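You operate a simulated robot arm through the tools that you are given. There is no shell and no other tool.

You run a simulated robot arm. Do the job below in one go: nothing can be reset, and whatever is moved stays where it is left.

## Task
Grind the oats fine into the black beaker, then move it to the black plate.
Fine: all the oats, none spilt; mill off before the beaker leaves. Set down upright: what you pick out.

Only the result counts: the job must be done as asked and must still hold three seconds after the hand-in. Knocking over, shifting, dropping, spilling or breaking anything else fails it.

## Robot
A 7-joint arm with a two-finger gripper, fixed in place. Base frame: the origin is at the foot of the arm, x ahead of it, y to its left, z up. Units: mm, rad, N and s.
It reaches about 832 mm from its shoulder. Its first joint turns from -2.496 to 2.496 rad. Payload 1.47 kg.
Tool frame: the origin (TCP) lies between the finger pads and is the grasp point; the fingertips stand 16 mm ahead of it; z points along the fingers, y is the line along which they close. Largest opening 87 mm; the body of the gripper starts 55 mm behind the TCP.
Orientation is told as [roll, pitch, yaw] about the base's x, y, z axes, in that order, counted from this pose: with the fingers straight down and closing along the base's y, the tool's x points along the base's -x, its y along +y and its z along -z.

## Interface
- The arm moves only by the tool send_rows. Its argument "increments" is a list of rows, each an object of numbers (a shift or turn left out is 0, a gripper value left out holds the last): "tx", "ty", "tz": the shift along the tool's x, y, z in cm; "rx", "ry", "rz": the turn, a rotation vector about the tool's x, y, z in rad; "grip": the gripper command, from -1 (fully open) to 1 (shut), values between in proportion. In form: [{"tx": .., "ty": .., "tz": .., "rx": .., "ry": .., "rz": .., "grip": ..}, ...]. A call has 1 to 20 rows; each row shifts and turns the commanded pose from where the row before left it, along the tool's axes as they then stand. Each row takes 0.2 s and may step no farther than 50 mm and 0.15 rad from the row before; otherwise, or with a gripper value out of range, the whole call is refused. A pose out of reach is approached as far as the arm can. The call stops where the force on the tool passes 40 N (or 10 N more than at its start, if that is more) or the arm is blocked; 0.2 s more then pass. Each finger travels about 45 mm/s and halts on what it meets, pressing with about 28 N; the grip force reading is that of the motor and also rises with nothing between the fingers. The clock runs only during rows and for 0.2 s after the last one: add rows that do not move to give the fingers time. It gives the time, the measured TCP pose, the force on the tool (base axes), the opening and the grip force at its end, in the units of the frame above (readings bear some noise), with the torque about the TCP (base axes, N m) and any sound that the robot's microphone picked up.
- Cameras (640 x 400 px; columns grow to the right, rows downward): "scene" is fixed at [48.4, 649.7, 1615.1]; the picture's right is [-0.48, -0.88, 0.00], its down [-0.79, 0.44, -0.43] and it looks along [0.38, -0.21, -0.90] (base axes); focal length 319 px, centre (320, 200). "wrist" rides on the gripper at [73, 12, -90] in the tool frame; the picture's right is [-0.16, 0.99, 0.00], its down [-0.72, -0.12, -0.68] and it looks along [-0.67, -0.11, 0.73] (tool axes); focal length 247 px, centre (320, 200). There is no depth. A picture from a camera that has moved, and an enlarged one, comes with that camera's place and axes in the base frame and with its lens.
- capture(camera): a new picture of that camera. It takes no simulated time.
- slide_trunk(by): slides the trunk up (or, below 0, down) by that many mm; the arm rides with it, the base frame stays. It gives what a move gives, with no picture.
- inspect(camera, box): a new picture of the part [left, top, right, bottom] of that camera's present view, enlarged. It takes no simulated time.
- sign_off(): hands the job in; it is judged then, once.

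Places have to be worked out from the pictures, the camera data and where the tool is seen. Open the gripper and draw the arm clear of the work before you hand the job in, unless the task says otherwise.

The tools are called after "Emit:" as a command line: name --argument value ..., lists and objects as JSON in quotes. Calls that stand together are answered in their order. send_rows: Moves the arm, as the interface text tells. Its arguments: {"type":"object","properties":{"increments":{"type":"array","items":{"type":"object","properties":{"tx":{"type":"number"},"ty":{"type":"number"},"tz":{"type":"number"},"rx":{"type":"number"},"ry":{"type":"number"},"rz":{"type":"number"},"grip":{"type":"number"}}}}},"required":["increments"]} The other tools are called the same way: slide_trunk (by) slides the trunk up or down; capture (camera) takes a picture; inspect (camera, box) takes an enlarged picture of a part of a camera's view; sign_off () hands the job in.

At the start:

```text
clock: 0.0
eef_pos: [250.4, 353.7, 1242.2]
orientation: [0.0, -0.001, 0.001]
wrist_force: [-0.1, 1.4, -1.3]
torque: [-0.02, 0.0, 0.0]
opening: 86.9
grasp_force: 0.1
trunk travel left (down, up): [-963.0, 277.0]
```

scene: 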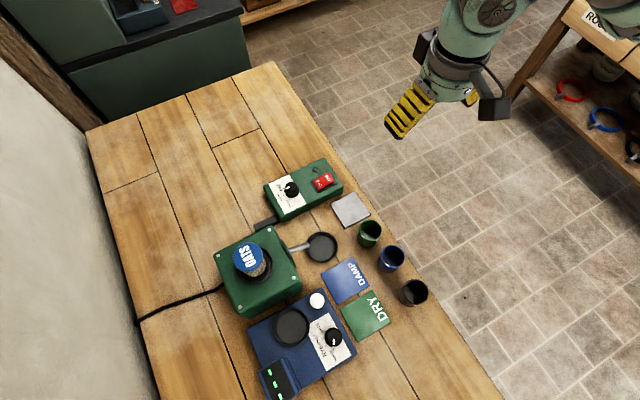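
wrist: 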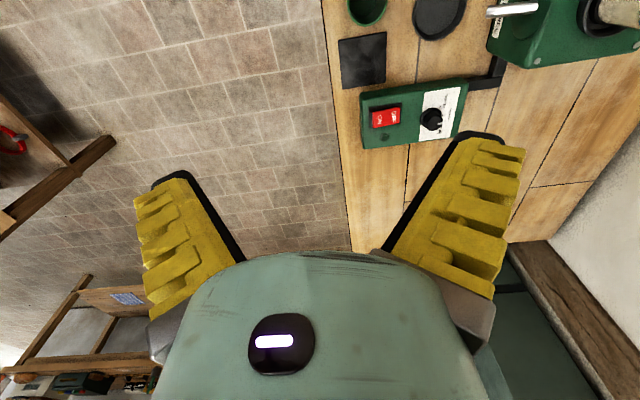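

I start by looking closely at the scene: there is a mill with an OATS hopper, a control box, plates and three beakers.

Emit:
inspect --camera "scene" --box '[240, 140, 400, 240]'

Emit:
inspect --camera "scene" --box '[200, 210, 360, 310]'

Emit:
inspect --camera "scene" --box '[300, 200, 460, 300]'

Emit:
inspect --camera "scene" --box '[240, 280, 400, 400]'

Emit:
inspect --camera "wrist" --box '[320, 0, 640, 200]'

```text
4.00 times, centred on (320, 190) of scene
camera zoom: at [48.4, 649.7, 1615.1], right [-0.48, -0.88, 0.0], down [-0.79, 0.44, -0.43], along [0.38, -0.21, -0.9], focal length 1277 px, centre (320, 240)
```

zoom: 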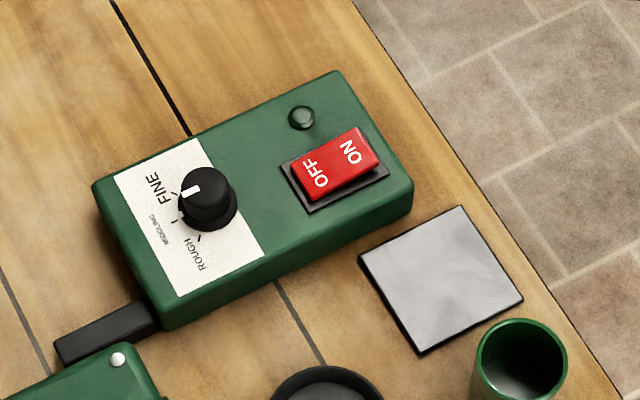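

```text
4.00 times, centred on (280, 260) of scene
camera zoom: at [48.4, 649.7, 1615.1], right [-0.48, -0.88, 0.0], down [-0.79, 0.44, -0.43], along [0.38, -0.21, -0.9], focal length 1277 px, centre (480, -40)
```

zoom: 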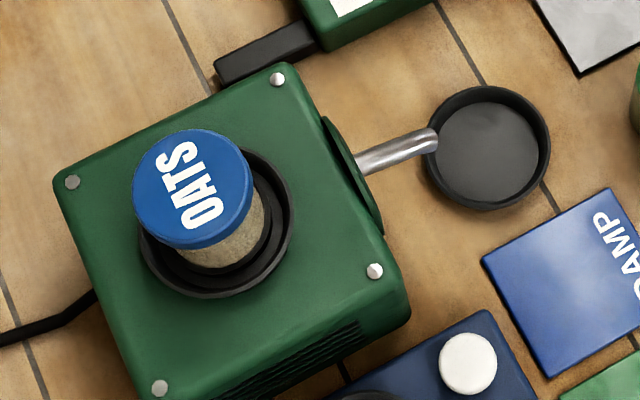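

```text
4.00 times, centred on (380, 250) of scene
camera zoom: at [48.4, 649.7, 1615.1], right [-0.48, -0.88, 0.0], down [-0.79, 0.44, -0.43], along [0.38, -0.21, -0.9], focal length 1277 px, centre (80, 0)
```

zoom: 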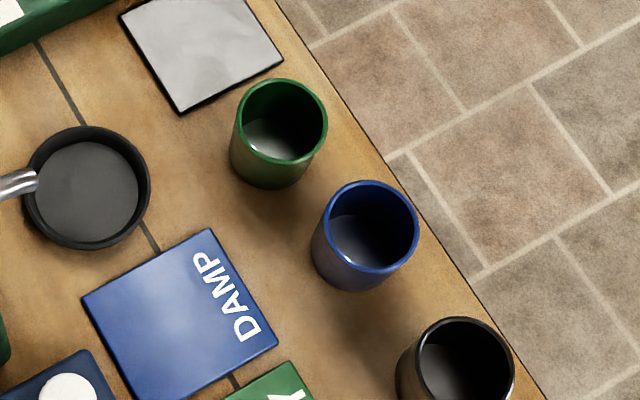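

```text
3.33 times, centred on (320, 340) of scene
camera zoom: at [48.4, 649.7, 1615.1], right [-0.48, -0.88, 0.0], down [-0.79, 0.44, -0.43], along [0.38, -0.21, -0.9], focal length 1064 px, centre (320, -267)
```

zoom: 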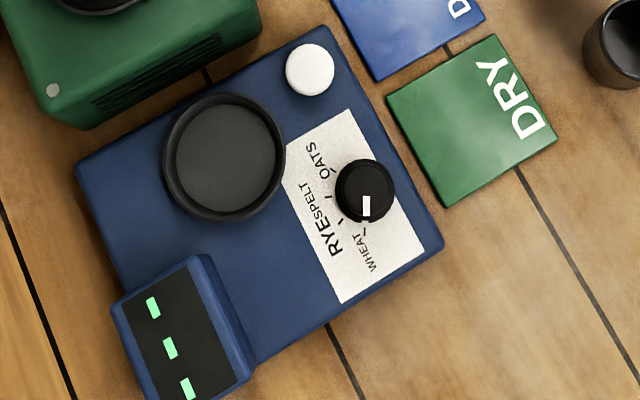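

```text
2.00 times, centred on (480, 100) of wrist
camera zoom: at [177.9, 364.0, 1332.5], right [0.16, 0.99, 0.0], down [0.72, -0.12, 0.68], along [0.67, -0.11, -0.73], focal length 494 px, centre (0, 400)
```

zoom: 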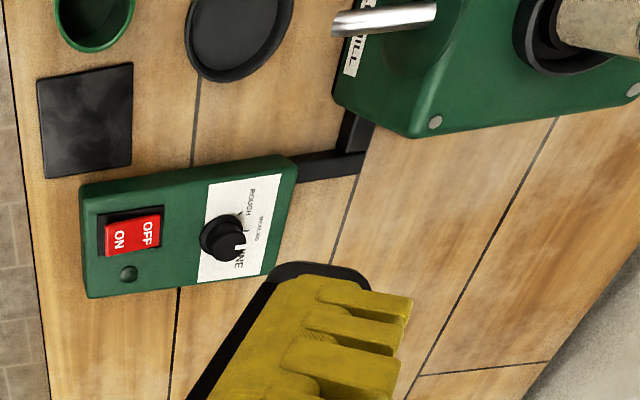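

The switch top comes out at about (390, 449, 904) and the table top at about z 857. The black plate is near (303, 420) and the black beaker near (52, 418). I lower the trunk so the wrist camera gets closer views.

Emit:
slide_trunk --by -150

```text
clock: 1.8
eef_pos: [250.1, 352.4, 1092.8]
orientation: [0.0, 0.002, 0.001]
wrist_force: [-0.7, 0.4, -0.9]
torque: [0.0, 0.0, -0.02]
opening: 87.1
grasp_force: 0.1
trunk travel left (down, up): [-813.0, 427.0]
```

The slide went cleanly. I shift the tool to put the wrist camera over the control box, tray and spout.

Emit:
send_rows --increments '[{"tx": 2.5, "ty": 3}, {"tx": 2.5, "ty": 3}, {"tx": 2.5, "ty": 3}, {}]'

Emit:
capture --camera "wrist"

Emit:
capture --camera "scene"

```text
clock: 2.8
eef_pos: [175.5, 440.8, 1095.0]
orientation: [0.001, 0.0, -0.001]
wrist_force: [-1.0, 0.3, 0.0]
torque: [0.01, 0.02, -0.01]
opening: 86.8
grasp_force: 0.0
trunk travel left (down, up): [-813.0, 427.0]
```

```text
taken
camera wrist: at [102.9, 453.2, 1184.8], right [0.16, 0.99, 0.0], down [0.72, -0.12, 0.68], along [0.67, -0.11, -0.73], focal length 247 px, centre (320, 200)
```

wrist: 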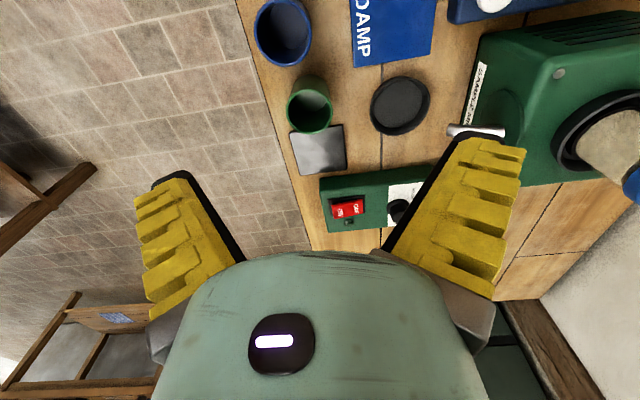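

```text
taken
```

scene: 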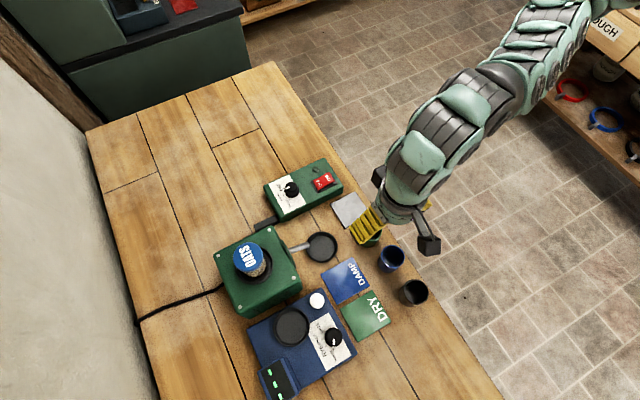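

The upper half of the wrist view is the useful part, so I enlarge it to read positions.

Emit:
inspect --camera "wrist" --box '[240, 0, 440, 125]'

Emit:
inspect --camera "wrist" --box '[280, 110, 440, 260]'

Emit:
inspect --camera "wrist" --box '[420, 20, 640, 200]'

```text
3.20 times, centred on (340, 62) of wrist
camera zoom: at [102.9, 453.2, 1184.8], right [0.16, 0.99, 0.0], down [0.72, -0.12, 0.68], along [0.67, -0.11, -0.73], focal length 790 px, centre (256, 640)
```

zoom: 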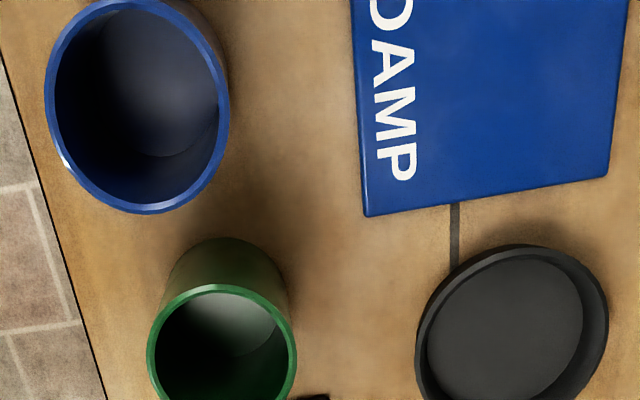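

```text
2.67 times, centred on (360, 185) of wrist
camera zoom: at [102.9, 453.2, 1184.8], right [0.16, 0.99, 0.0], down [0.72, -0.12, 0.68], along [0.67, -0.11, -0.73], focal length 659 px, centre (213, 240)
```

zoom: 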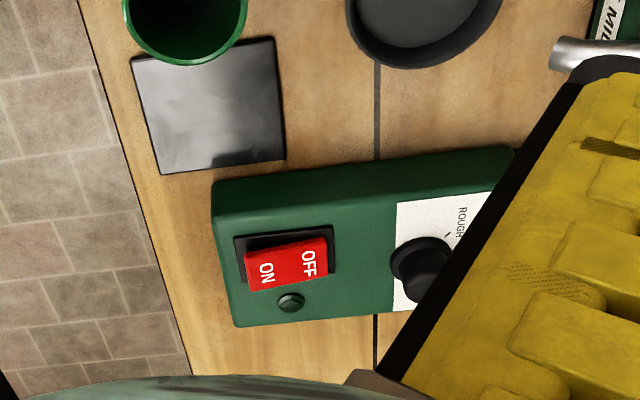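

```text
2.22 times, centred on (530, 110) of wrist
camera zoom: at [102.9, 453.2, 1184.8], right [0.16, 0.99, 0.0], down [0.72, -0.12, 0.68], along [0.67, -0.11, -0.73], focal length 549 px, centre (-147, 400)
```

zoom: 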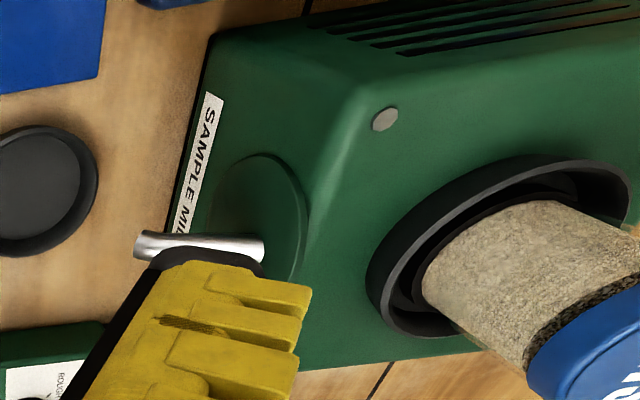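

The plate is about 78 mm square and centred near (303, 420). The spout slopes down to a tip near (248, 569, 945), and the tray is near (247, 534). I turn the hand to yaw 90° so it closes along x and the camera looks at the mill.

Emit:
send_rows --increments '[{"tx": -2.1, "ty": 1.5}, {"tx": -2.1, "ty": 1.5}, {"tx": -2.1, "ty": 1.5}, {"rz": -0.15}, {"rz": -0.15}, {"rz": -0.15}, {"rz": -0.15}, {"rz": -0.15}, {"rz": -0.15}, {"rz": -0.15}, {"rz": -0.15}, {"rz": -0.15}, {"rz": -0.15}, {"rz": -0.0708}, {}]'

Emit:
capture --camera "wrist"

```text
clock: 6.0
eef_pos: [237.5, 486.6, 1093.3]
orientation: [0.001, 0.0, 1.572]
wrist_force: [-0.2, -0.1, 0.5]
torque: [-0.02, -0.03, 0.01]
opening: 86.9
grasp_force: 0.1
trunk travel left (down, up): [-813.0, 427.0]
```

```text
taken
camera wrist: at [226.9, 414.9, 1182.7], right [-0.99, 0.16, 0.0], down [0.12, 0.72, 0.68], along [0.11, 0.67, -0.73], focal length 247 px, centre (320, 200)
```

wrist: 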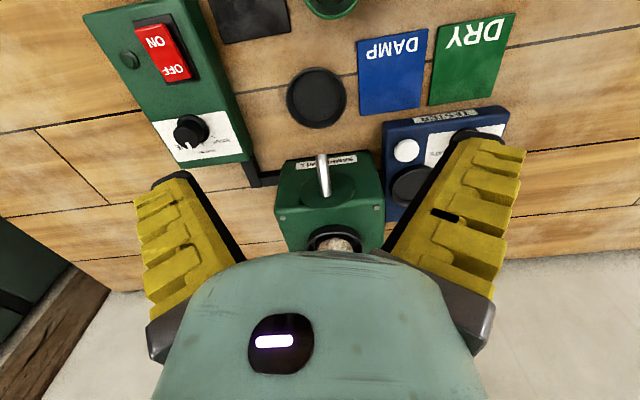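

I zoom in on the spout, tray and control box from here.

Emit:
inspect --camera "wrist" --box '[260, 60, 400, 260]'

Emit:
inspect --camera "wrist" --box '[80, 0, 260, 180]'

Emit:
inspect --camera "wrist" --box '[150, 100, 250, 165]'

Emit:
inspect --camera "wrist" --box '[270, 50, 380, 210]'

```text
2.00 times, centred on (330, 160) of wrist
camera zoom: at [226.9, 414.9, 1182.7], right [-0.99, 0.16, 0.0], down [0.12, 0.72, 0.68], along [0.11, 0.67, -0.73], focal length 494 px, centre (300, 280)
```

zoom: 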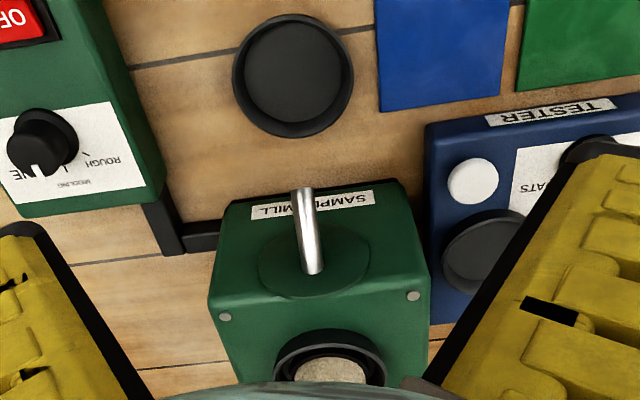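

```text
2.22 times, centred on (170, 90) of wrist
camera zoom: at [226.9, 414.9, 1182.7], right [-0.99, 0.16, 0.0], down [0.12, 0.72, 0.68], along [0.11, 0.67, -0.73], focal length 549 px, centre (653, 444)
```

zoom: 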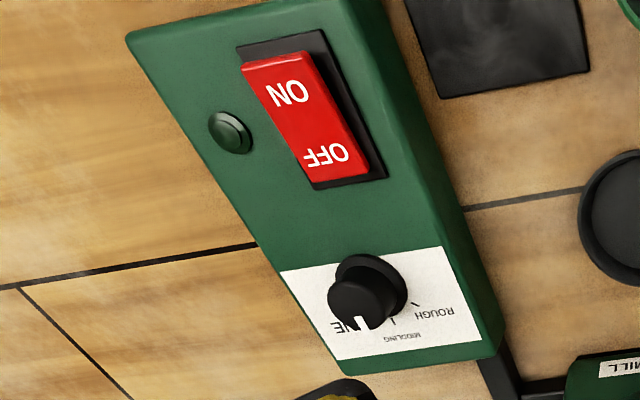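

```text
6.15 times, centred on (200, 132) of wrist
camera zoom: at [226.9, 414.9, 1182.7], right [-0.99, 0.16, 0.0], down [0.12, 0.72, 0.68], along [0.11, 0.67, -0.73], focal length 1520 px, centre (1058, 615)
```

zoom: 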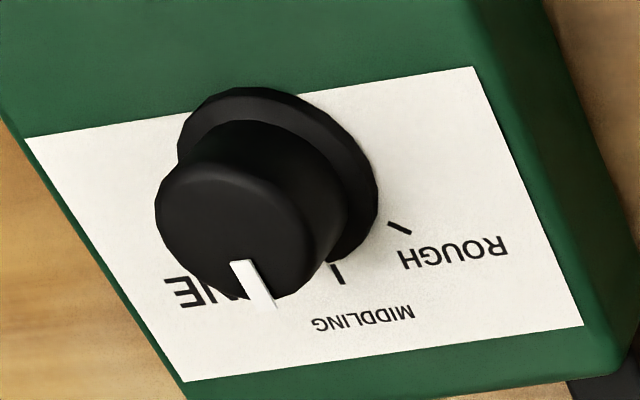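

```text
2.50 times, centred on (325, 130) of wrist
camera zoom: at [226.9, 414.9, 1182.7], right [-0.99, 0.16, 0.0], down [0.12, 0.72, 0.68], along [0.11, 0.67, -0.73], focal length 617 px, centre (308, 375)
```

zoom: 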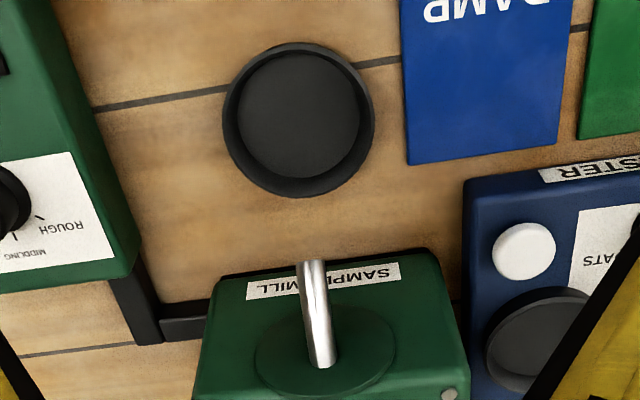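

The pointer seems to point along +y, which may be MIDDLING rather than FINE. I zoom the scene camera onto the knob.

Emit:
inspect --camera "scene" --box '[268, 172, 316, 214]'

Emit:
inspect --camera "scene" --box '[300, 160, 348, 202]'

```text
9.52 times, centred on (292, 193) of scene
camera zoom: at [48.4, 649.7, 1615.1], right [-0.48, -0.88, 0.0], down [-0.79, 0.44, -0.43], along [0.38, -0.21, -0.9], focal length 3040 px, centre (587, 267)
```

zoom: 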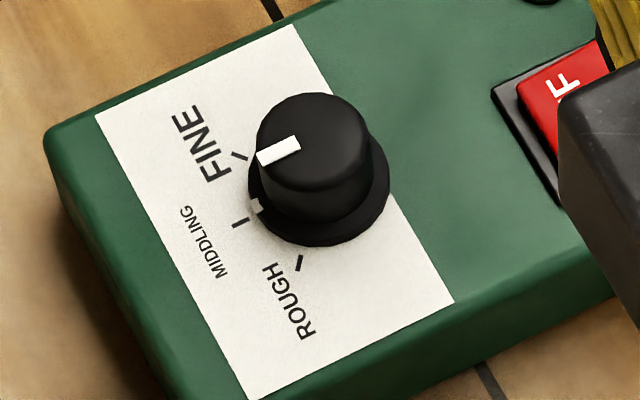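

```text
9.52 times, centred on (324, 181) of scene
camera zoom: at [48.4, 649.7, 1615.1], right [-0.48, -0.88, 0.0], down [-0.79, 0.44, -0.43], along [0.38, -0.21, -0.9], focal length 3040 px, centre (282, 381)
```

zoom: 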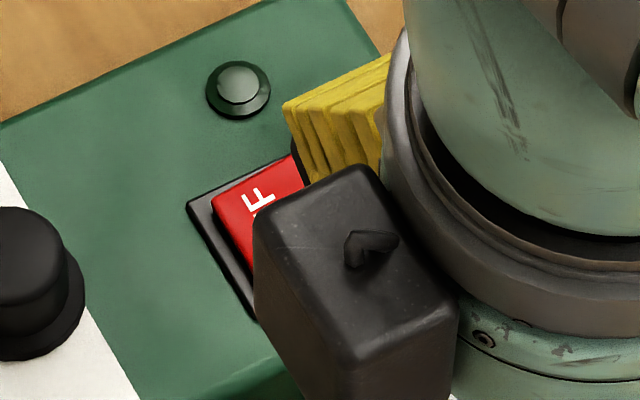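

Solving both cameras puts the knob top near (405–409, 532, 917). Its pointer is near MIDDLING, with FINE about 45–50° clockwise seen from above. I move the hand above the knob to check.

Emit:
send_rows --increments '[{"tx": -0.75, "ty": -2.8, "tz": 1.2}, {"tx": -0.75, "ty": -2.8, "tz": 1.2}, {"tx": -0.75, "ty": -2.8, "tz": 1.2}, {"tx": -0.75, "ty": -2.8, "tz": 1.2}, {"tx": -0.75, "ty": -2.8, "tz": 1.2}, {"tx": -0.75, "ty": -2.8, "tz": 1.2}, {}]'

Emit:
capture --camera "wrist"

Emit:
inspect --camera "wrist" --box '[240, 30, 400, 130]'

```text
clock: 7.5
eef_pos: [328.4, 482.9, 1057.5]
orientation: [0.0, -0.001, 1.57]
wrist_force: [0.7, -0.3, 0.5]
torque: [0.0, -0.02, 0.03]
opening: 86.9
grasp_force: 0.0
out of reach, approached as far as the arm can: row 2, 3, 4, 5, 6
trunk travel left (down, up): [-813.0, 427.0]
```

```text
taken
camera wrist: at [317.7, 408.3, 1148.3], right [-0.99, 0.16, 0.0], down [0.12, 0.72, 0.68], along [0.11, 0.67, -0.73], focal length 247 px, centre (320, 200)
```

wrist: 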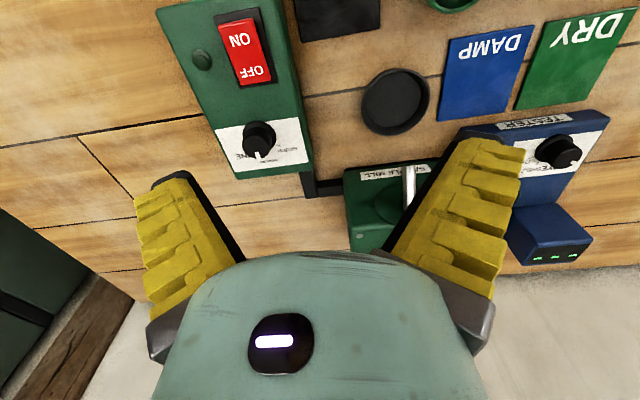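

```text
4.00 times, centred on (320, 80) of wrist
camera zoom: at [317.7, 408.3, 1148.3], right [-0.99, 0.16, 0.0], down [0.12, 0.72, 0.68], along [0.11, 0.67, -0.73], focal length 988 px, centre (320, 680)
```

zoom: 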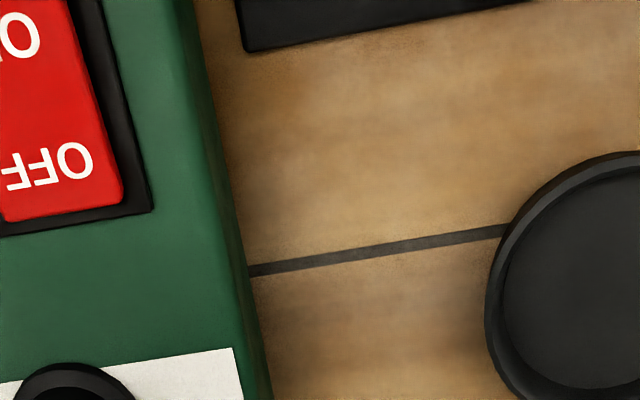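

Rows 2–6 were out of reach, and the arm evidently hangs from a shoulder well above. I step the command back to the previous spot before lowering the trunk further.

Emit:
send_rows --increments '[{"tx": 0.75, "ty": 2.8, "tz": -1.2}, {"tx": 0.75, "ty": 2.8, "tz": -1.2}, {"tx": 0.75, "ty": 2.8, "tz": -1.2}, {}]'

```text
clock: 8.6
eef_pos: [244.6, 458.0, 1094.6]
orientation: [0.001, -0.001, 1.567]
wrist_force: [0.1, 0.9, -0.7]
torque: [-0.02, -0.02, -0.03]
opening: 86.9
grasp_force: 0.1
trunk travel left (down, up): [-813.0, 427.0]
```

The command follows the measured pose, so there is no hidden jump. I lower the trunk, raise the arm in between, and keep the hand well above everything.

Emit:
slide_trunk --by -90

Emit:
send_rows --increments '[{"tz": -4}, {"tz": -4}, {"tz": -4}, {"tz": -4}, {}]'

Emit:
slide_trunk --by -160

Emit:
capture --camera "scene"

```text
clock: 9.8
eef_pos: [245.7, 459.4, 1004.9]
orientation: [-0.001, -0.001, 1.57]
wrist_force: [0.8, -0.4, 0.1]
torque: [0.0, -0.02, -0.03]
opening: 87.3
grasp_force: 0.0
trunk travel left (down, up): [-723.0, 517.0]
```

```text
clock: 11.0
eef_pos: [245.8, 459.1, 1160.8]
orientation: [0.001, 0.0, 1.569]
wrist_force: [-0.4, 0.1, -0.5]
torque: [-0.01, -0.03, 0.01]
opening: 86.9
grasp_force: 0.1
trunk travel left (down, up): [-723.0, 517.0]
```

```text
clock: 12.8
eef_pos: [246.7, 458.9, 1001.3]
orientation: [0.0, 0.0, 1.569]
wrist_force: [0.9, 0.0, 0.4]
torque: [0.0, 0.01, -0.01]
opening: 87.0
grasp_force: 0.2
trunk travel left (down, up): [-563.0, 677.0]
```

```text
taken
```

scene: 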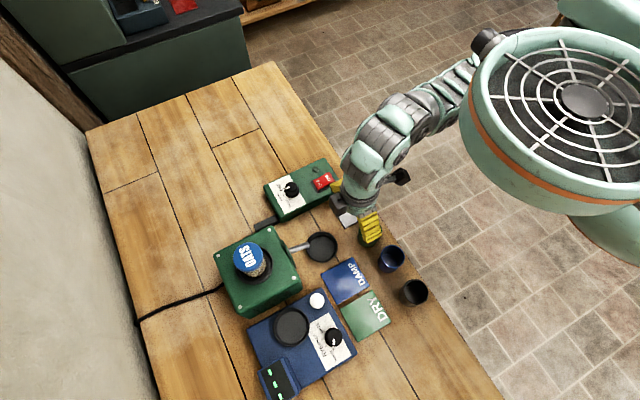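

The shoulder is lower now, so I try again to move above the knob at z≈1000.

Emit:
send_rows --increments '[{"ty": -3.2, "tx": -1.46}, {"ty": -3.2, "tx": -1.46}, {"ty": -3.2, "tx": -1.46}, {"ty": -3.2, "tx": -1.46}, {"ty": -3.2, "tx": -1.46}, {}]'

Emit:
capture --camera "wrist"

Emit:
inspect --camera "wrist" --box '[240, 60, 400, 160]'

```text
clock: 14.2
eef_pos: [388.0, 481.2, 995.1]
orientation: [0.0, -0.001, 1.569]
wrist_force: [-0.1, 1.0, 0.3]
torque: [-0.02, -0.01, -0.02]
opening: 86.6
grasp_force: 0.0
out of reach, approached as far as the arm can: row 3, 4, 5
trunk travel left (down, up): [-563.0, 677.0]
```

```text
taken
camera wrist: at [377.7, 408.5, 1086.2], right [-0.99, 0.16, 0.0], down [0.12, 0.72, 0.68], along [0.11, 0.67, -0.73], focal length 247 px, centre (320, 200)
```

wrist: 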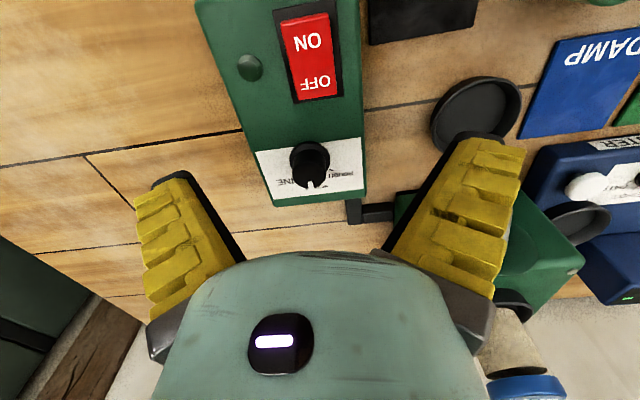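

```text
4.00 times, centred on (320, 110) of wrist
camera zoom: at [377.7, 408.5, 1086.2], right [-0.99, 0.16, 0.0], down [0.12, 0.72, 0.68], along [0.11, 0.67, -0.73], focal length 988 px, centre (320, 560)
```

zoom: 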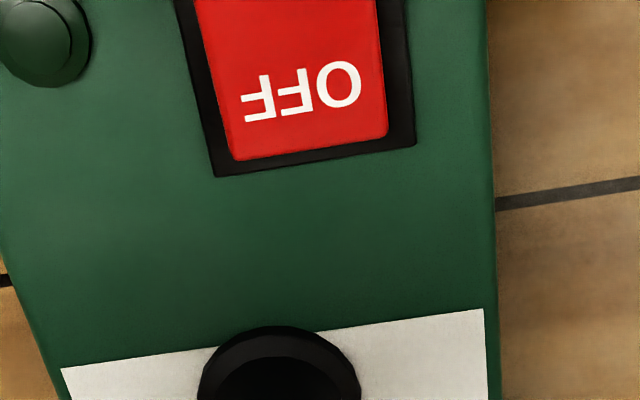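

Reach with the fingers straight down ends at about 618 mm radius, and the knob lies at about 669 mm. I'll need to tilt the fingers outward. First I zoom on the knob from here.

Emit:
inspect --camera "wrist" --box '[256, 125, 376, 205]'

Emit:
inspect --camera "wrist" --box '[220, 0, 380, 110]'

Emit:
inspect --camera "scene" --box '[268, 172, 316, 202]'

```text
5.00 times, centred on (316, 165) of wrist
camera zoom: at [377.7, 408.5, 1086.2], right [-0.99, 0.16, 0.0], down [0.12, 0.72, 0.68], along [0.11, 0.67, -0.73], focal length 1235 px, centre (340, 375)
```

zoom: 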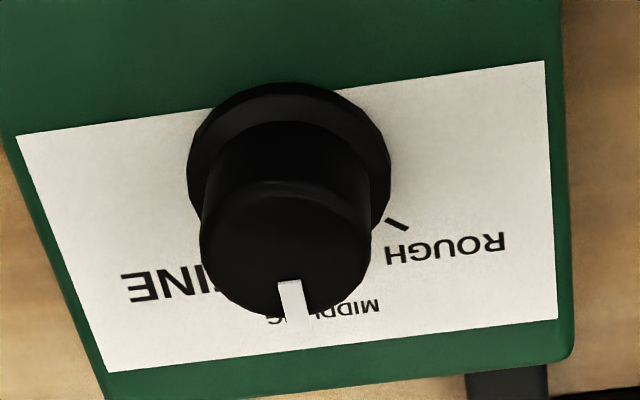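

```text
3.64 times, centred on (300, 55) of wrist
camera zoom: at [377.7, 408.5, 1086.2], right [-0.99, 0.16, 0.0], down [0.12, 0.72, 0.68], along [0.11, 0.67, -0.73], focal length 898 px, centre (393, 727)
```

zoom: 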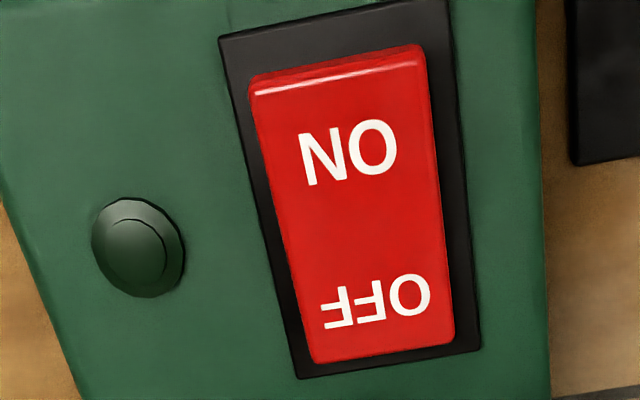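

```text
13.33 times, centred on (292, 187) of scene
camera zoom: at [48.4, 649.7, 1615.1], right [-0.48, -0.88, 0.0], down [-0.79, 0.44, -0.43], along [0.38, -0.21, -0.9], focal length 4256 px, centre (693, 373)
```

zoom: 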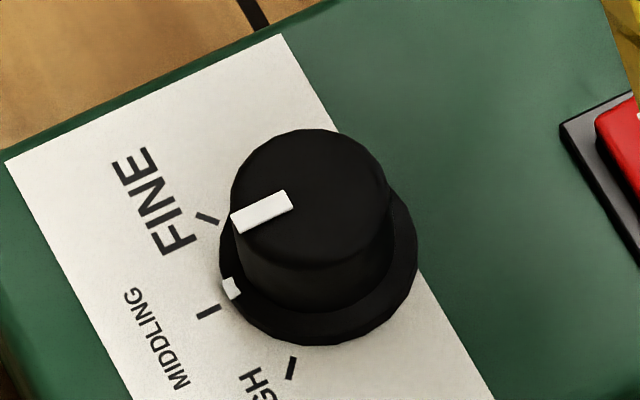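

The switch is OFF: its ON end stands up. The pointer is on MIDDLING, so it needs about −48° to reach FINE, and the knob axis is at about (408, 533) with its top at z 917. I turn to yaw 78° and tilt the fingers 25° outward, staying at this height.

Emit:
send_rows --increments '[{"tz": -1.5, "rz": 0.105}, {"rz": 0.105}, {"ry": -0.11}, {"ry": -0.11}, {"ry": -0.11}, {"ry": -0.106}, {}]'

```text
clock: 15.8
eef_pos: [387.7, 480.3, 1012.5]
orientation: [0.0, -0.333, 1.359]
wrist_force: [0.4, 0.4, 0.6]
torque: [-0.01, 0.01, -0.05]
opening: 87.2
grasp_force: 0.1
out of reach, approached as far as the arm can: row 6
trunk travel left (down, up): [-563.0, 677.0]
```

Row 6 was refused at a tilt of 0.33. I probe a smaller extra tilt combined with a little forward motion to see what limits it.

Emit:
send_rows --increments '[{"ry": -0.04}, {"tx": -1.0, "tz": 1.0}, {}]'

Emit:
capture --camera "scene"

```text
clock: 16.6
eef_pos: [391.4, 492.8, 1006.9]
orientation: [-0.001, -0.369, 1.36]
wrist_force: [0.4, 0.0, 0.5]
torque: [0.0, 0.04, 0.02]
opening: 87.2
grasp_force: 0.1
trunk travel left (down, up): [-563.0, 677.0]
```

```text
taken
```

scene: 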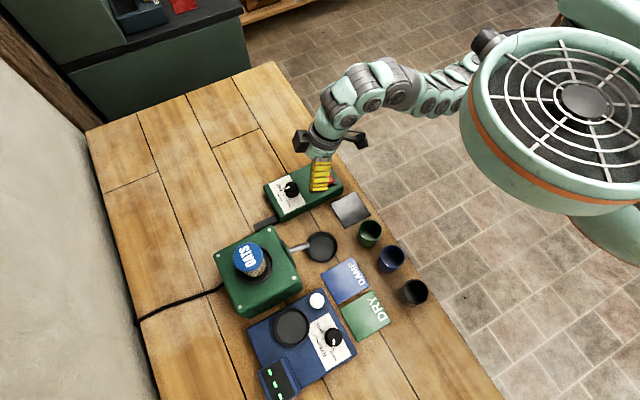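

That worked, so the tilt is now 0.37. I move on to hover about 50 mm above the knob.

Emit:
send_rows --increments '[{"tx": -0.83, "ty": -0.26, "tz": 1.82}, {"tx": -0.83, "ty": -0.26, "tz": 1.82}, {"tx": -0.83, "ty": -0.26, "tz": 1.82}, {}]'

Emit:
capture --camera "wrist"

Emit:
capture --camera "scene"

```text
clock: 17.6
eef_pos: [409.6, 533.4, 963.6]
orientation: [-0.001, -0.371, 1.361]
wrist_force: [-0.6, -0.1, 0.2]
torque: [-0.01, -0.03, 0.01]
opening: 87.1
grasp_force: 0.1
trunk travel left (down, up): [-563.0, 677.0]
```

```text
taken
camera wrist: at [378.0, 437.1, 1022.2], right [-0.93, 0.35, 0.06], down [0.2, 0.39, 0.9], along [0.29, 0.85, -0.44], focal length 247 px, centre (320, 200)
```

wrist: 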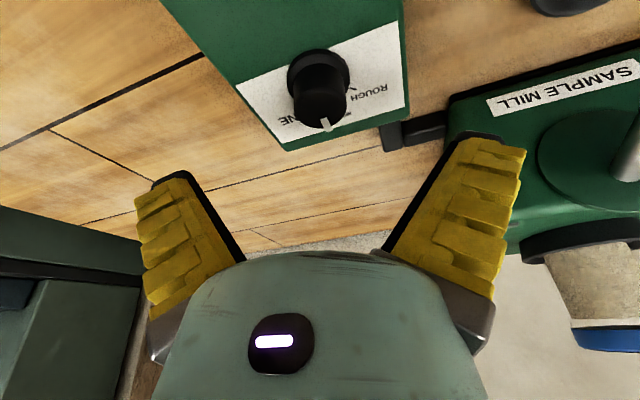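

```text
taken
```

scene: 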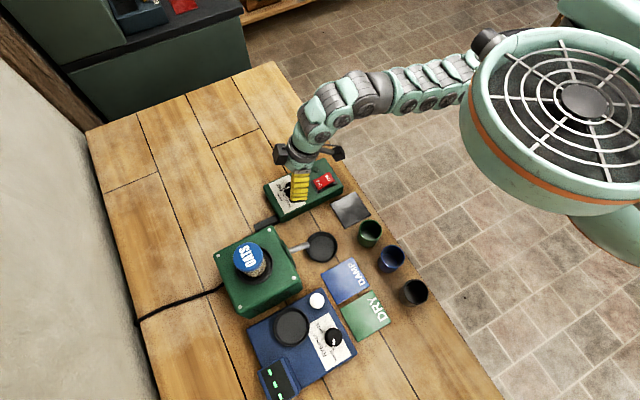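

The knob lies right on the approach column and its panel is at z≈892.5. I descend to TCP z≈922, keeping the finger corners above the skirt, and close on the knob.

Emit:
send_rows --increments '[{"tx": 0.39, "ty": 0.04, "tz": 0.97}, {"tx": 0.39, "ty": 0.04, "tz": 0.97}, {"tx": 0.39, "ty": 0.04, "tz": 0.97}, {"tx": 0.39, "ty": 0.04, "tz": 0.97}, {}]'

Emit:
capture --camera "wrist"

Emit:
inspect --camera "scene" --box '[260, 160, 340, 210]'

```text
clock: 18.8
eef_pos: [405.9, 533.1, 922.3]
orientation: [0.0, -0.369, 1.359]
wrist_force: [-0.3, 0.7, 0.3]
torque: [-0.01, 0.02, 0.0]
opening: 86.8
grasp_force: 0.1
trunk travel left (down, up): [-563.0, 677.0]
```

```text
taken
camera wrist: at [373.5, 436.5, 980.0], right [-0.93, 0.35, 0.06], down [0.2, 0.4, 0.9], along [0.29, 0.85, -0.44], focal length 247 px, centre (320, 200)
```

wrist: 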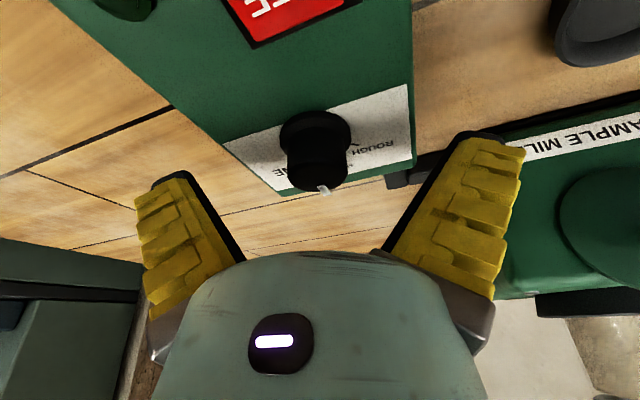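

```text
8.00 times, centred on (300, 185) of scene
camera zoom: at [48.4, 649.7, 1615.1], right [-0.48, -0.88, 0.0], down [-0.79, 0.44, -0.43], along [0.38, -0.21, -0.9], focal length 2554 px, centre (480, 320)
```

zoom: 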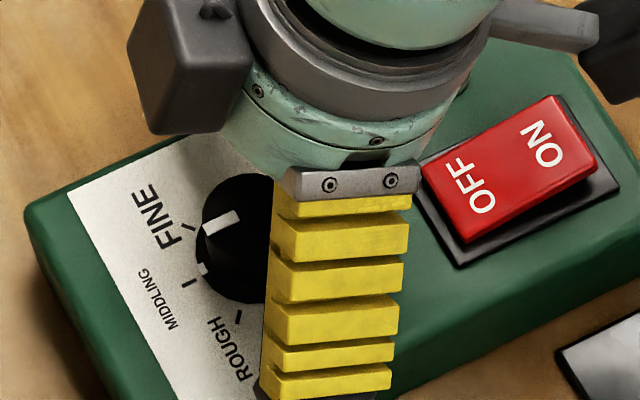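

The knob sits between the fingers with a 2 mm offset. I correct that and close.

Emit:
send_rows --increments '[{"ty": -0.18}, {"grip": 1}, {"grip": 1}, {"grip": 1}, {"grip": 1}, {"grip": 1}, {"grip": 1}]'

Emit:
capture --camera "wrist"

```text
clock: 20.4
eef_pos: [406.8, 532.3, 923.3]
orientation: [0.0, -0.369, 1.362]
wrist_force: [-5.4, -4.6, 9.6]
torque: [-0.62, 0.12, -0.01]
opening: 23.0
grasp_force: 29.8
trunk travel left (down, up): [-563.0, 677.0]
```

```text
taken
camera wrist: at [374.9, 435.9, 981.2], right [-0.94, 0.35, 0.06], down [0.2, 0.4, 0.9], along [0.29, 0.85, -0.44], focal length 247 px, centre (320, 200)
```

wrist: 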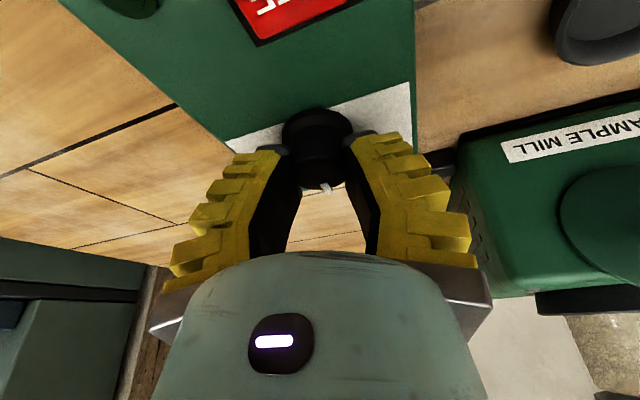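

The knob is gripped at 23 mm. I begin the clockwise turn about the vertical, checking partway.

Emit:
send_rows --increments '[{"rx": 0.0361, "rz": 0.0933}, {"rx": 0.0361, "rz": 0.0933}, {"rx": 0.0361, "rz": 0.0933}]'

Emit:
capture --camera "wrist"

Emit:
inspect --camera "scene" --box '[260, 160, 340, 210]'

```text
clock: 21.2
eef_pos: [406.5, 532.7, 923.4]
orientation: [0.002, -0.371, 1.061]
wrist_force: [-11.7, -16.2, 21.2]
torque: [0.02, 0.02, 0.03]
opening: 22.3
grasp_force: 30.3
trunk travel left (down, up): [-563.0, 677.0]
```

```text
taken
camera wrist: at [347.3, 450.1, 980.9], right [-0.79, 0.61, 0.06], down [0.31, 0.32, 0.9], along [0.53, 0.73, -0.44], focal length 247 px, centre (320, 200)
```

wrist: 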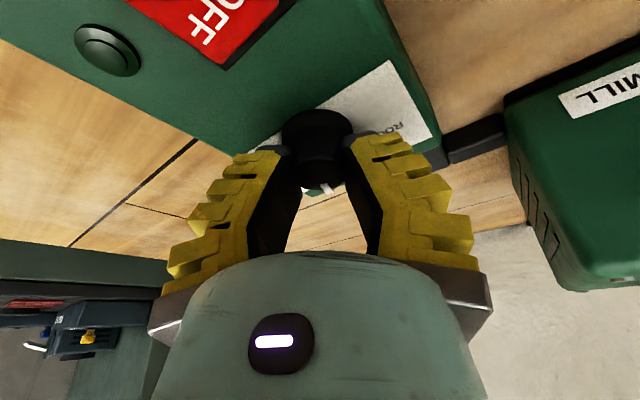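

```text
8.00 times, centred on (300, 185) of scene
camera zoom: at [48.4, 649.7, 1615.1], right [-0.48, -0.88, 0.0], down [-0.79, 0.44, -0.43], along [0.38, -0.21, -0.9], focal length 2554 px, centre (480, 320)
```

zoom: 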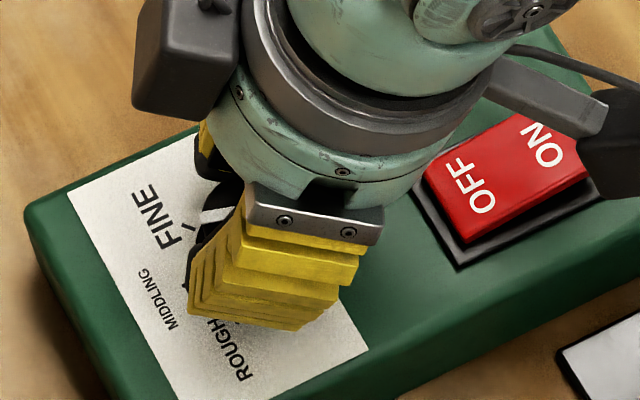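

The knob is turning with the hand. There is about 27 N pushing back along the tool axis, so I ease back 1 mm and continue.

Emit:
send_rows --increments '[{"tz": -0.1, "rx": 0.0361, "rz": 0.0933}, {"rx": 0.0361, "rz": 0.0933}, {"rx": 0.0361, "rz": 0.0933}]'

Emit:
capture --camera "wrist"

Emit:
inspect --camera "scene" --box '[260, 160, 340, 210]'

```text
clock: 22.0
eef_pos: [405.3, 532.5, 922.7]
orientation: [0.002, -0.369, 0.757]
wrist_force: [-10.8, -4.7, 8.8]
torque: [-0.31, 0.36, 0.01]
opening: 22.2
grasp_force: 30.1
trunk travel left (down, up): [-563.0, 677.0]
```

```text
taken
camera wrist: at [324.9, 471.8, 981.5], right [-0.57, 0.82, 0.06], down [0.39, 0.21, 0.89], along [0.72, 0.53, -0.44], focal length 247 px, centre (320, 200)
```

wrist: 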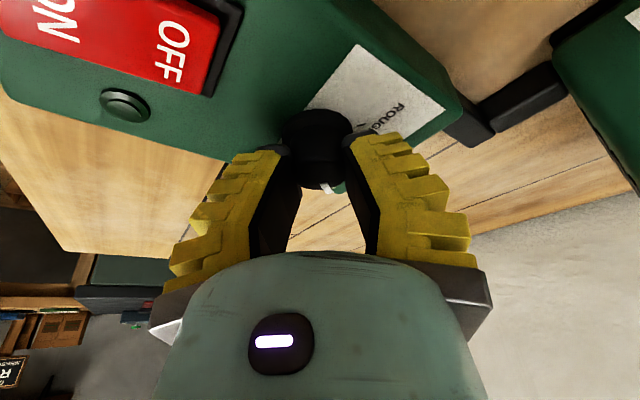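

```text
8.00 times, centred on (300, 185) of scene
camera zoom: at [48.4, 649.7, 1615.1], right [-0.48, -0.88, 0.0], down [-0.79, 0.44, -0.43], along [0.38, -0.21, -0.9], focal length 2554 px, centre (480, 320)
```

zoom: 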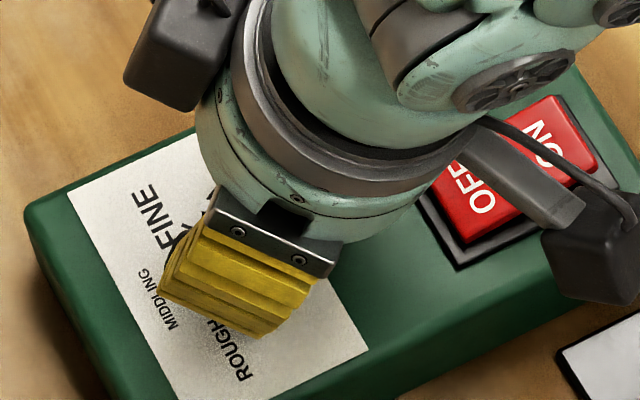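

The pointer keeps its place relative to the fingers, so there is little slip. I make the last 0.24 rad of turn.

Emit:
send_rows --increments '[{"rx": 0.0433, "rz": 0.1119}, {"rx": 0.0433, "rz": 0.1119}, {}]'

Emit:
inspect --camera "wrist" --box '[240, 80, 420, 200]'

Emit:
inspect --camera "scene" --box '[260, 160, 340, 210]'

```text
clock: 22.8
eef_pos: [404.7, 533.6, 923.4]
orientation: [0.004, -0.365, 0.52]
wrist_force: [-18.8, -10.3, 15.6]
torque: [-0.12, 0.18, 0.0]
opening: 21.6
grasp_force: 30.2
trunk travel left (down, up): [-563.0, 677.0]
```

```text
3.33 times, centred on (330, 140) of wrist
camera zoom: at [312.5, 493.1, 981.6], right [-0.36, 0.93, 0.06], down [0.43, 0.11, 0.89], along [0.83, 0.35, -0.44], focal length 823 px, centre (287, 400)
```

zoom: 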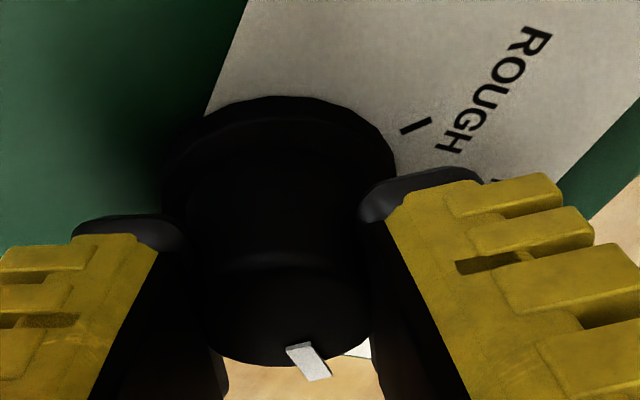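

```text
8.00 times, centred on (300, 185) of scene
camera zoom: at [48.4, 649.7, 1615.1], right [-0.48, -0.88, 0.0], down [-0.79, 0.44, -0.43], along [0.38, -0.21, -0.9], focal length 2554 px, centre (480, 320)
```

zoom: 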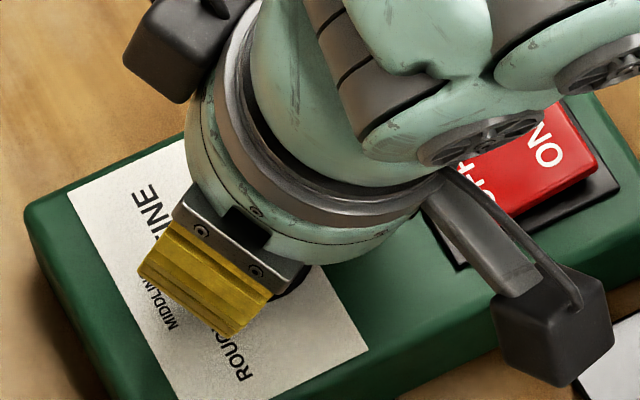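

The pointer azimuth reads about 40°, next to FINE's ~41°. I open the fingers and back off to verify.

Emit:
send_rows --increments '[{"grip": -1}, {"grip": -1}, {"grip": -1}, {"grip": -1}, {"tz": -2}, {"tz": -3}, {"tz": -3}, {"tx": 2, "tz": -2}, {"tx": 2}, {"tx": 2}, {}]'

Emit:
capture --camera "wrist"

Emit:
inspect --camera "scene" --box '[260, 160, 340, 210]'

```text
clock: 25.2
eef_pos: [329.4, 484.9, 995.5]
orientation: [0.001, -0.371, 0.518]
wrist_force: [0.4, 0.7, 0.1]
torque: [0.01, 0.01, 0.01]
opening: 86.8
grasp_force: 0.0
trunk travel left (down, up): [-563.0, 677.0]
```

```text
taken
camera wrist: at [236.9, 445.8, 1053.6], right [-0.36, 0.93, 0.06], down [0.43, 0.11, 0.9], along [0.83, 0.35, -0.44], focal length 247 px, centre (320, 200)
```

wrist: 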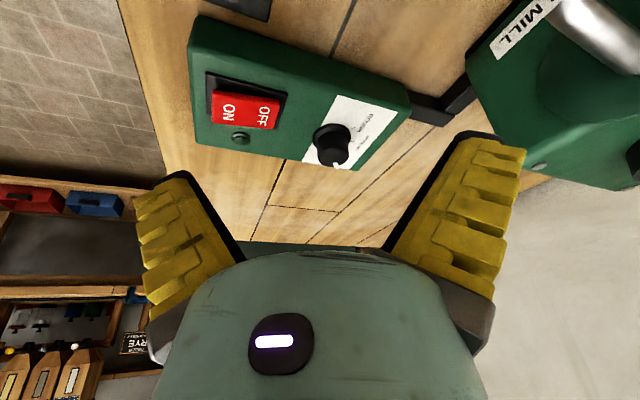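

```text
8.00 times, centred on (300, 185) of scene
camera zoom: at [48.4, 649.7, 1615.1], right [-0.48, -0.88, 0.0], down [-0.79, 0.44, -0.43], along [0.38, -0.21, -0.9], focal length 2554 px, centre (480, 320)
```

zoom: 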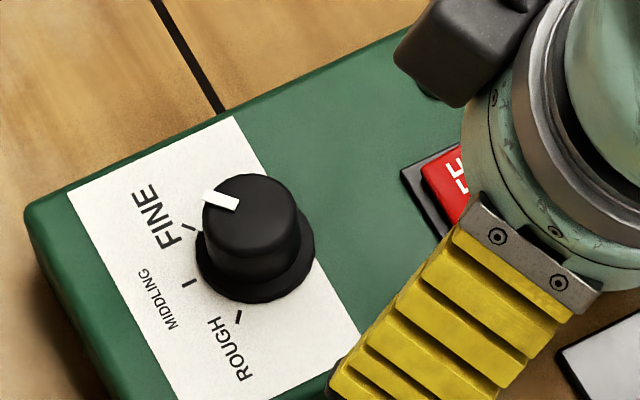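

The pointer now lies on FINE. Next I straighten the hand to vertical, yaw 90°, and go above the black beaker.

Emit:
send_rows --increments '[{"ry": 0.124}, {"ry": 0.124}, {"ry": 0.123}, {"rz": -0.15}, {"rz": -0.15}, {"rz": -0.15}, {"rz": -0.15}, {"rz": -0.15}, {"rz": -0.15}, {"rz": -0.15}, {}]'

Emit:
send_rows --increments '[{"ty": 4, "tx": 1.2, "tz": -0.5}, {"ty": 4, "tx": 1.2}, {"ty": 4, "tx": 1.2}, {"ty": 4, "tx": 1.2}, {"ty": 4, "tx": 1.2}, {"ty": 4, "tx": 1.2}, {"ty": 3.7}, {}]'

Emit:
capture --camera "wrist"

Emit:
capture --camera "scene"

```text
clock: 27.6
eef_pos: [327.2, 486.9, 995.5]
orientation: [0.001, -0.001, 1.571]
wrist_force: [-0.7, -0.1, -0.2]
torque: [-0.01, 0.03, 0.01]
opening: 87.0
grasp_force: 0.1
trunk travel left (down, up): [-563.0, 677.0]
```

```text
clock: 29.4
eef_pos: [53.6, 418.8, 1001.7]
orientation: [0.002, 0.0, 1.567]
wrist_force: [0.2, -0.1, 0.3]
torque: [-0.07, -0.04, 0.0]
opening: 86.9
grasp_force: 0.2
trunk travel left (down, up): [-563.0, 677.0]
```

```text
taken
camera wrist: at [42.9, 345.9, 1092.3], right [-0.99, 0.16, 0.0], down [0.12, 0.72, 0.68], along [0.11, 0.67, -0.73], focal length 247 px, centre (320, 200)
```

wrist: 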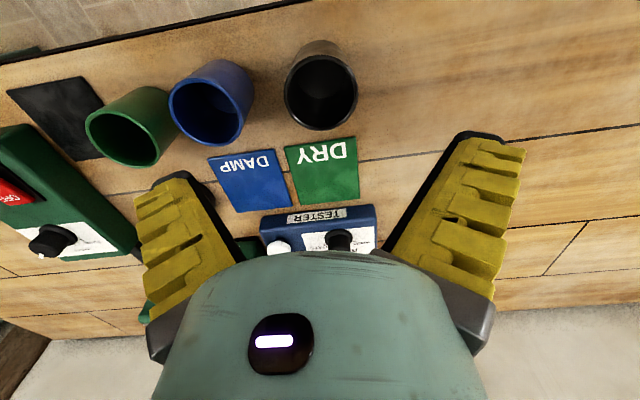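

```text
taken
```

scene: 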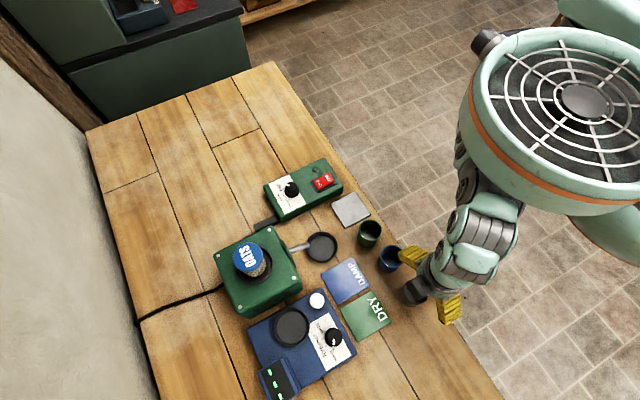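

I have a good view of the beakers and enlarge the black one.

Emit:
inspect --camera "wrist" --box '[240, 30, 400, 140]'

Emit:
inspect --camera "wrist" --box '[80, 40, 260, 170]'

```text
3.64 times, centred on (320, 85) of wrist
camera zoom: at [42.9, 345.9, 1092.3], right [-0.99, 0.16, 0.0], down [0.12, 0.72, 0.68], along [0.11, 0.67, -0.73], focal length 898 px, centre (320, 618)
```

zoom: 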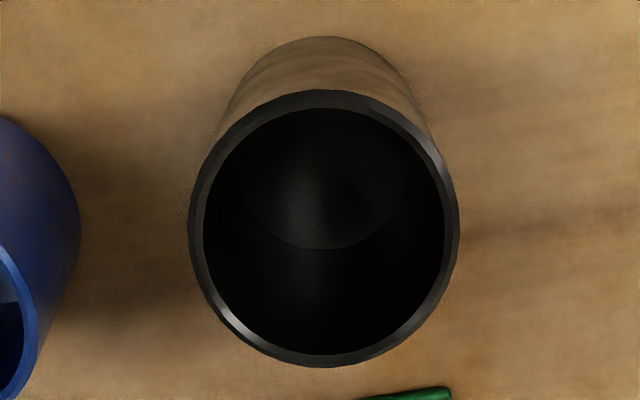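

```text
3.08 times, centred on (170, 105) of wrist
camera zoom: at [42.9, 345.9, 1092.3], right [-0.99, 0.16, 0.0], down [0.12, 0.72, 0.68], along [0.11, 0.67, -0.73], focal length 760 px, centre (782, 492)
```

zoom: 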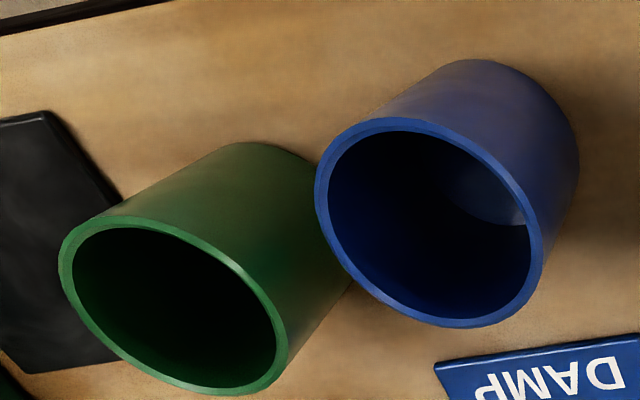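

The black beaker's rim is centred at about (52.5, 414, 905). It is 55 mm across and about 48 mm tall. Before picking it, I look at the spout and tray from a lower, tilted viewpoint to judge where the meal will fall.

Emit:
send_rows --increments '[{"ty": -4}, {"ty": -4}, {"ty": -4}, {"ty": -4}, {"ty": -3.6}, {"ry": -0.12}, {"ry": -0.12}, {"ry": -0.11}, {}]'

Emit:
capture --camera "wrist"

```text
clock: 31.4
eef_pos: [153.9, 421.0, 1001.0]
orientation: [0.004, 0.004, 1.569]
wrist_force: [0.4, -1.0, 0.9]
torque: [0.0, -0.01, 0.02]
opening: 87.0
grasp_force: 0.1
out of reach, approached as far as the arm can: row 3, 4, 5, 6, 7, 8
trunk travel left (down, up): [-563.0, 677.0]
```

```text
taken
camera wrist: at [142.0, 347.1, 1091.1], right [-0.99, 0.16, 0.0], down [0.12, 0.73, 0.68], along [0.11, 0.67, -0.74], focal length 247 px, centre (320, 200)
```

wrist: 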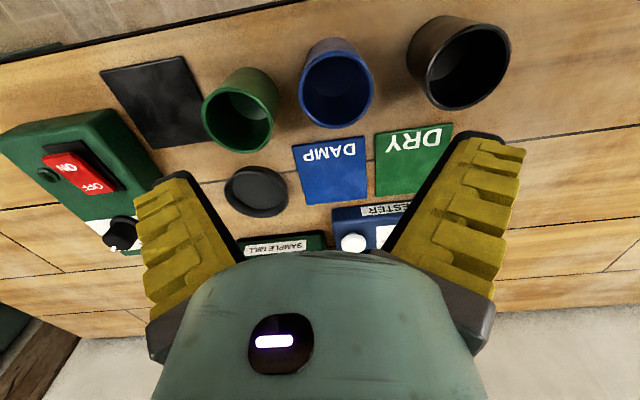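

The arm met a limit here, probably its redundancy posture. I try a path a bit farther out, the way it came.

Emit:
send_rows --increments '[{"tx": -2.5}, {"ty": -2, "tx": -0.6}, {"ty": -4, "tx": -1.2}, {"ty": -3, "tx": 0}, {}]'

Emit:
capture --camera "scene"

```text
clock: 32.6
eef_pos: [244.8, 459.3, 998.1]
orientation: [0.001, 0.003, 1.57]
wrist_force: [-1.4, 0.6, -0.6]
torque: [0.0, -0.01, 0.02]
opening: 87.0
grasp_force: 0.0
trunk travel left (down, up): [-563.0, 677.0]
```

```text
taken
```

scene: 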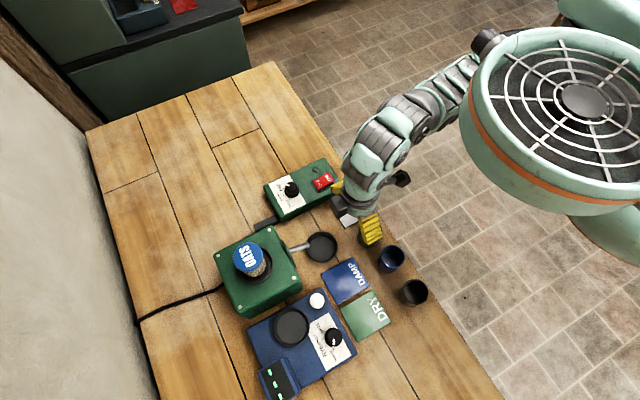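

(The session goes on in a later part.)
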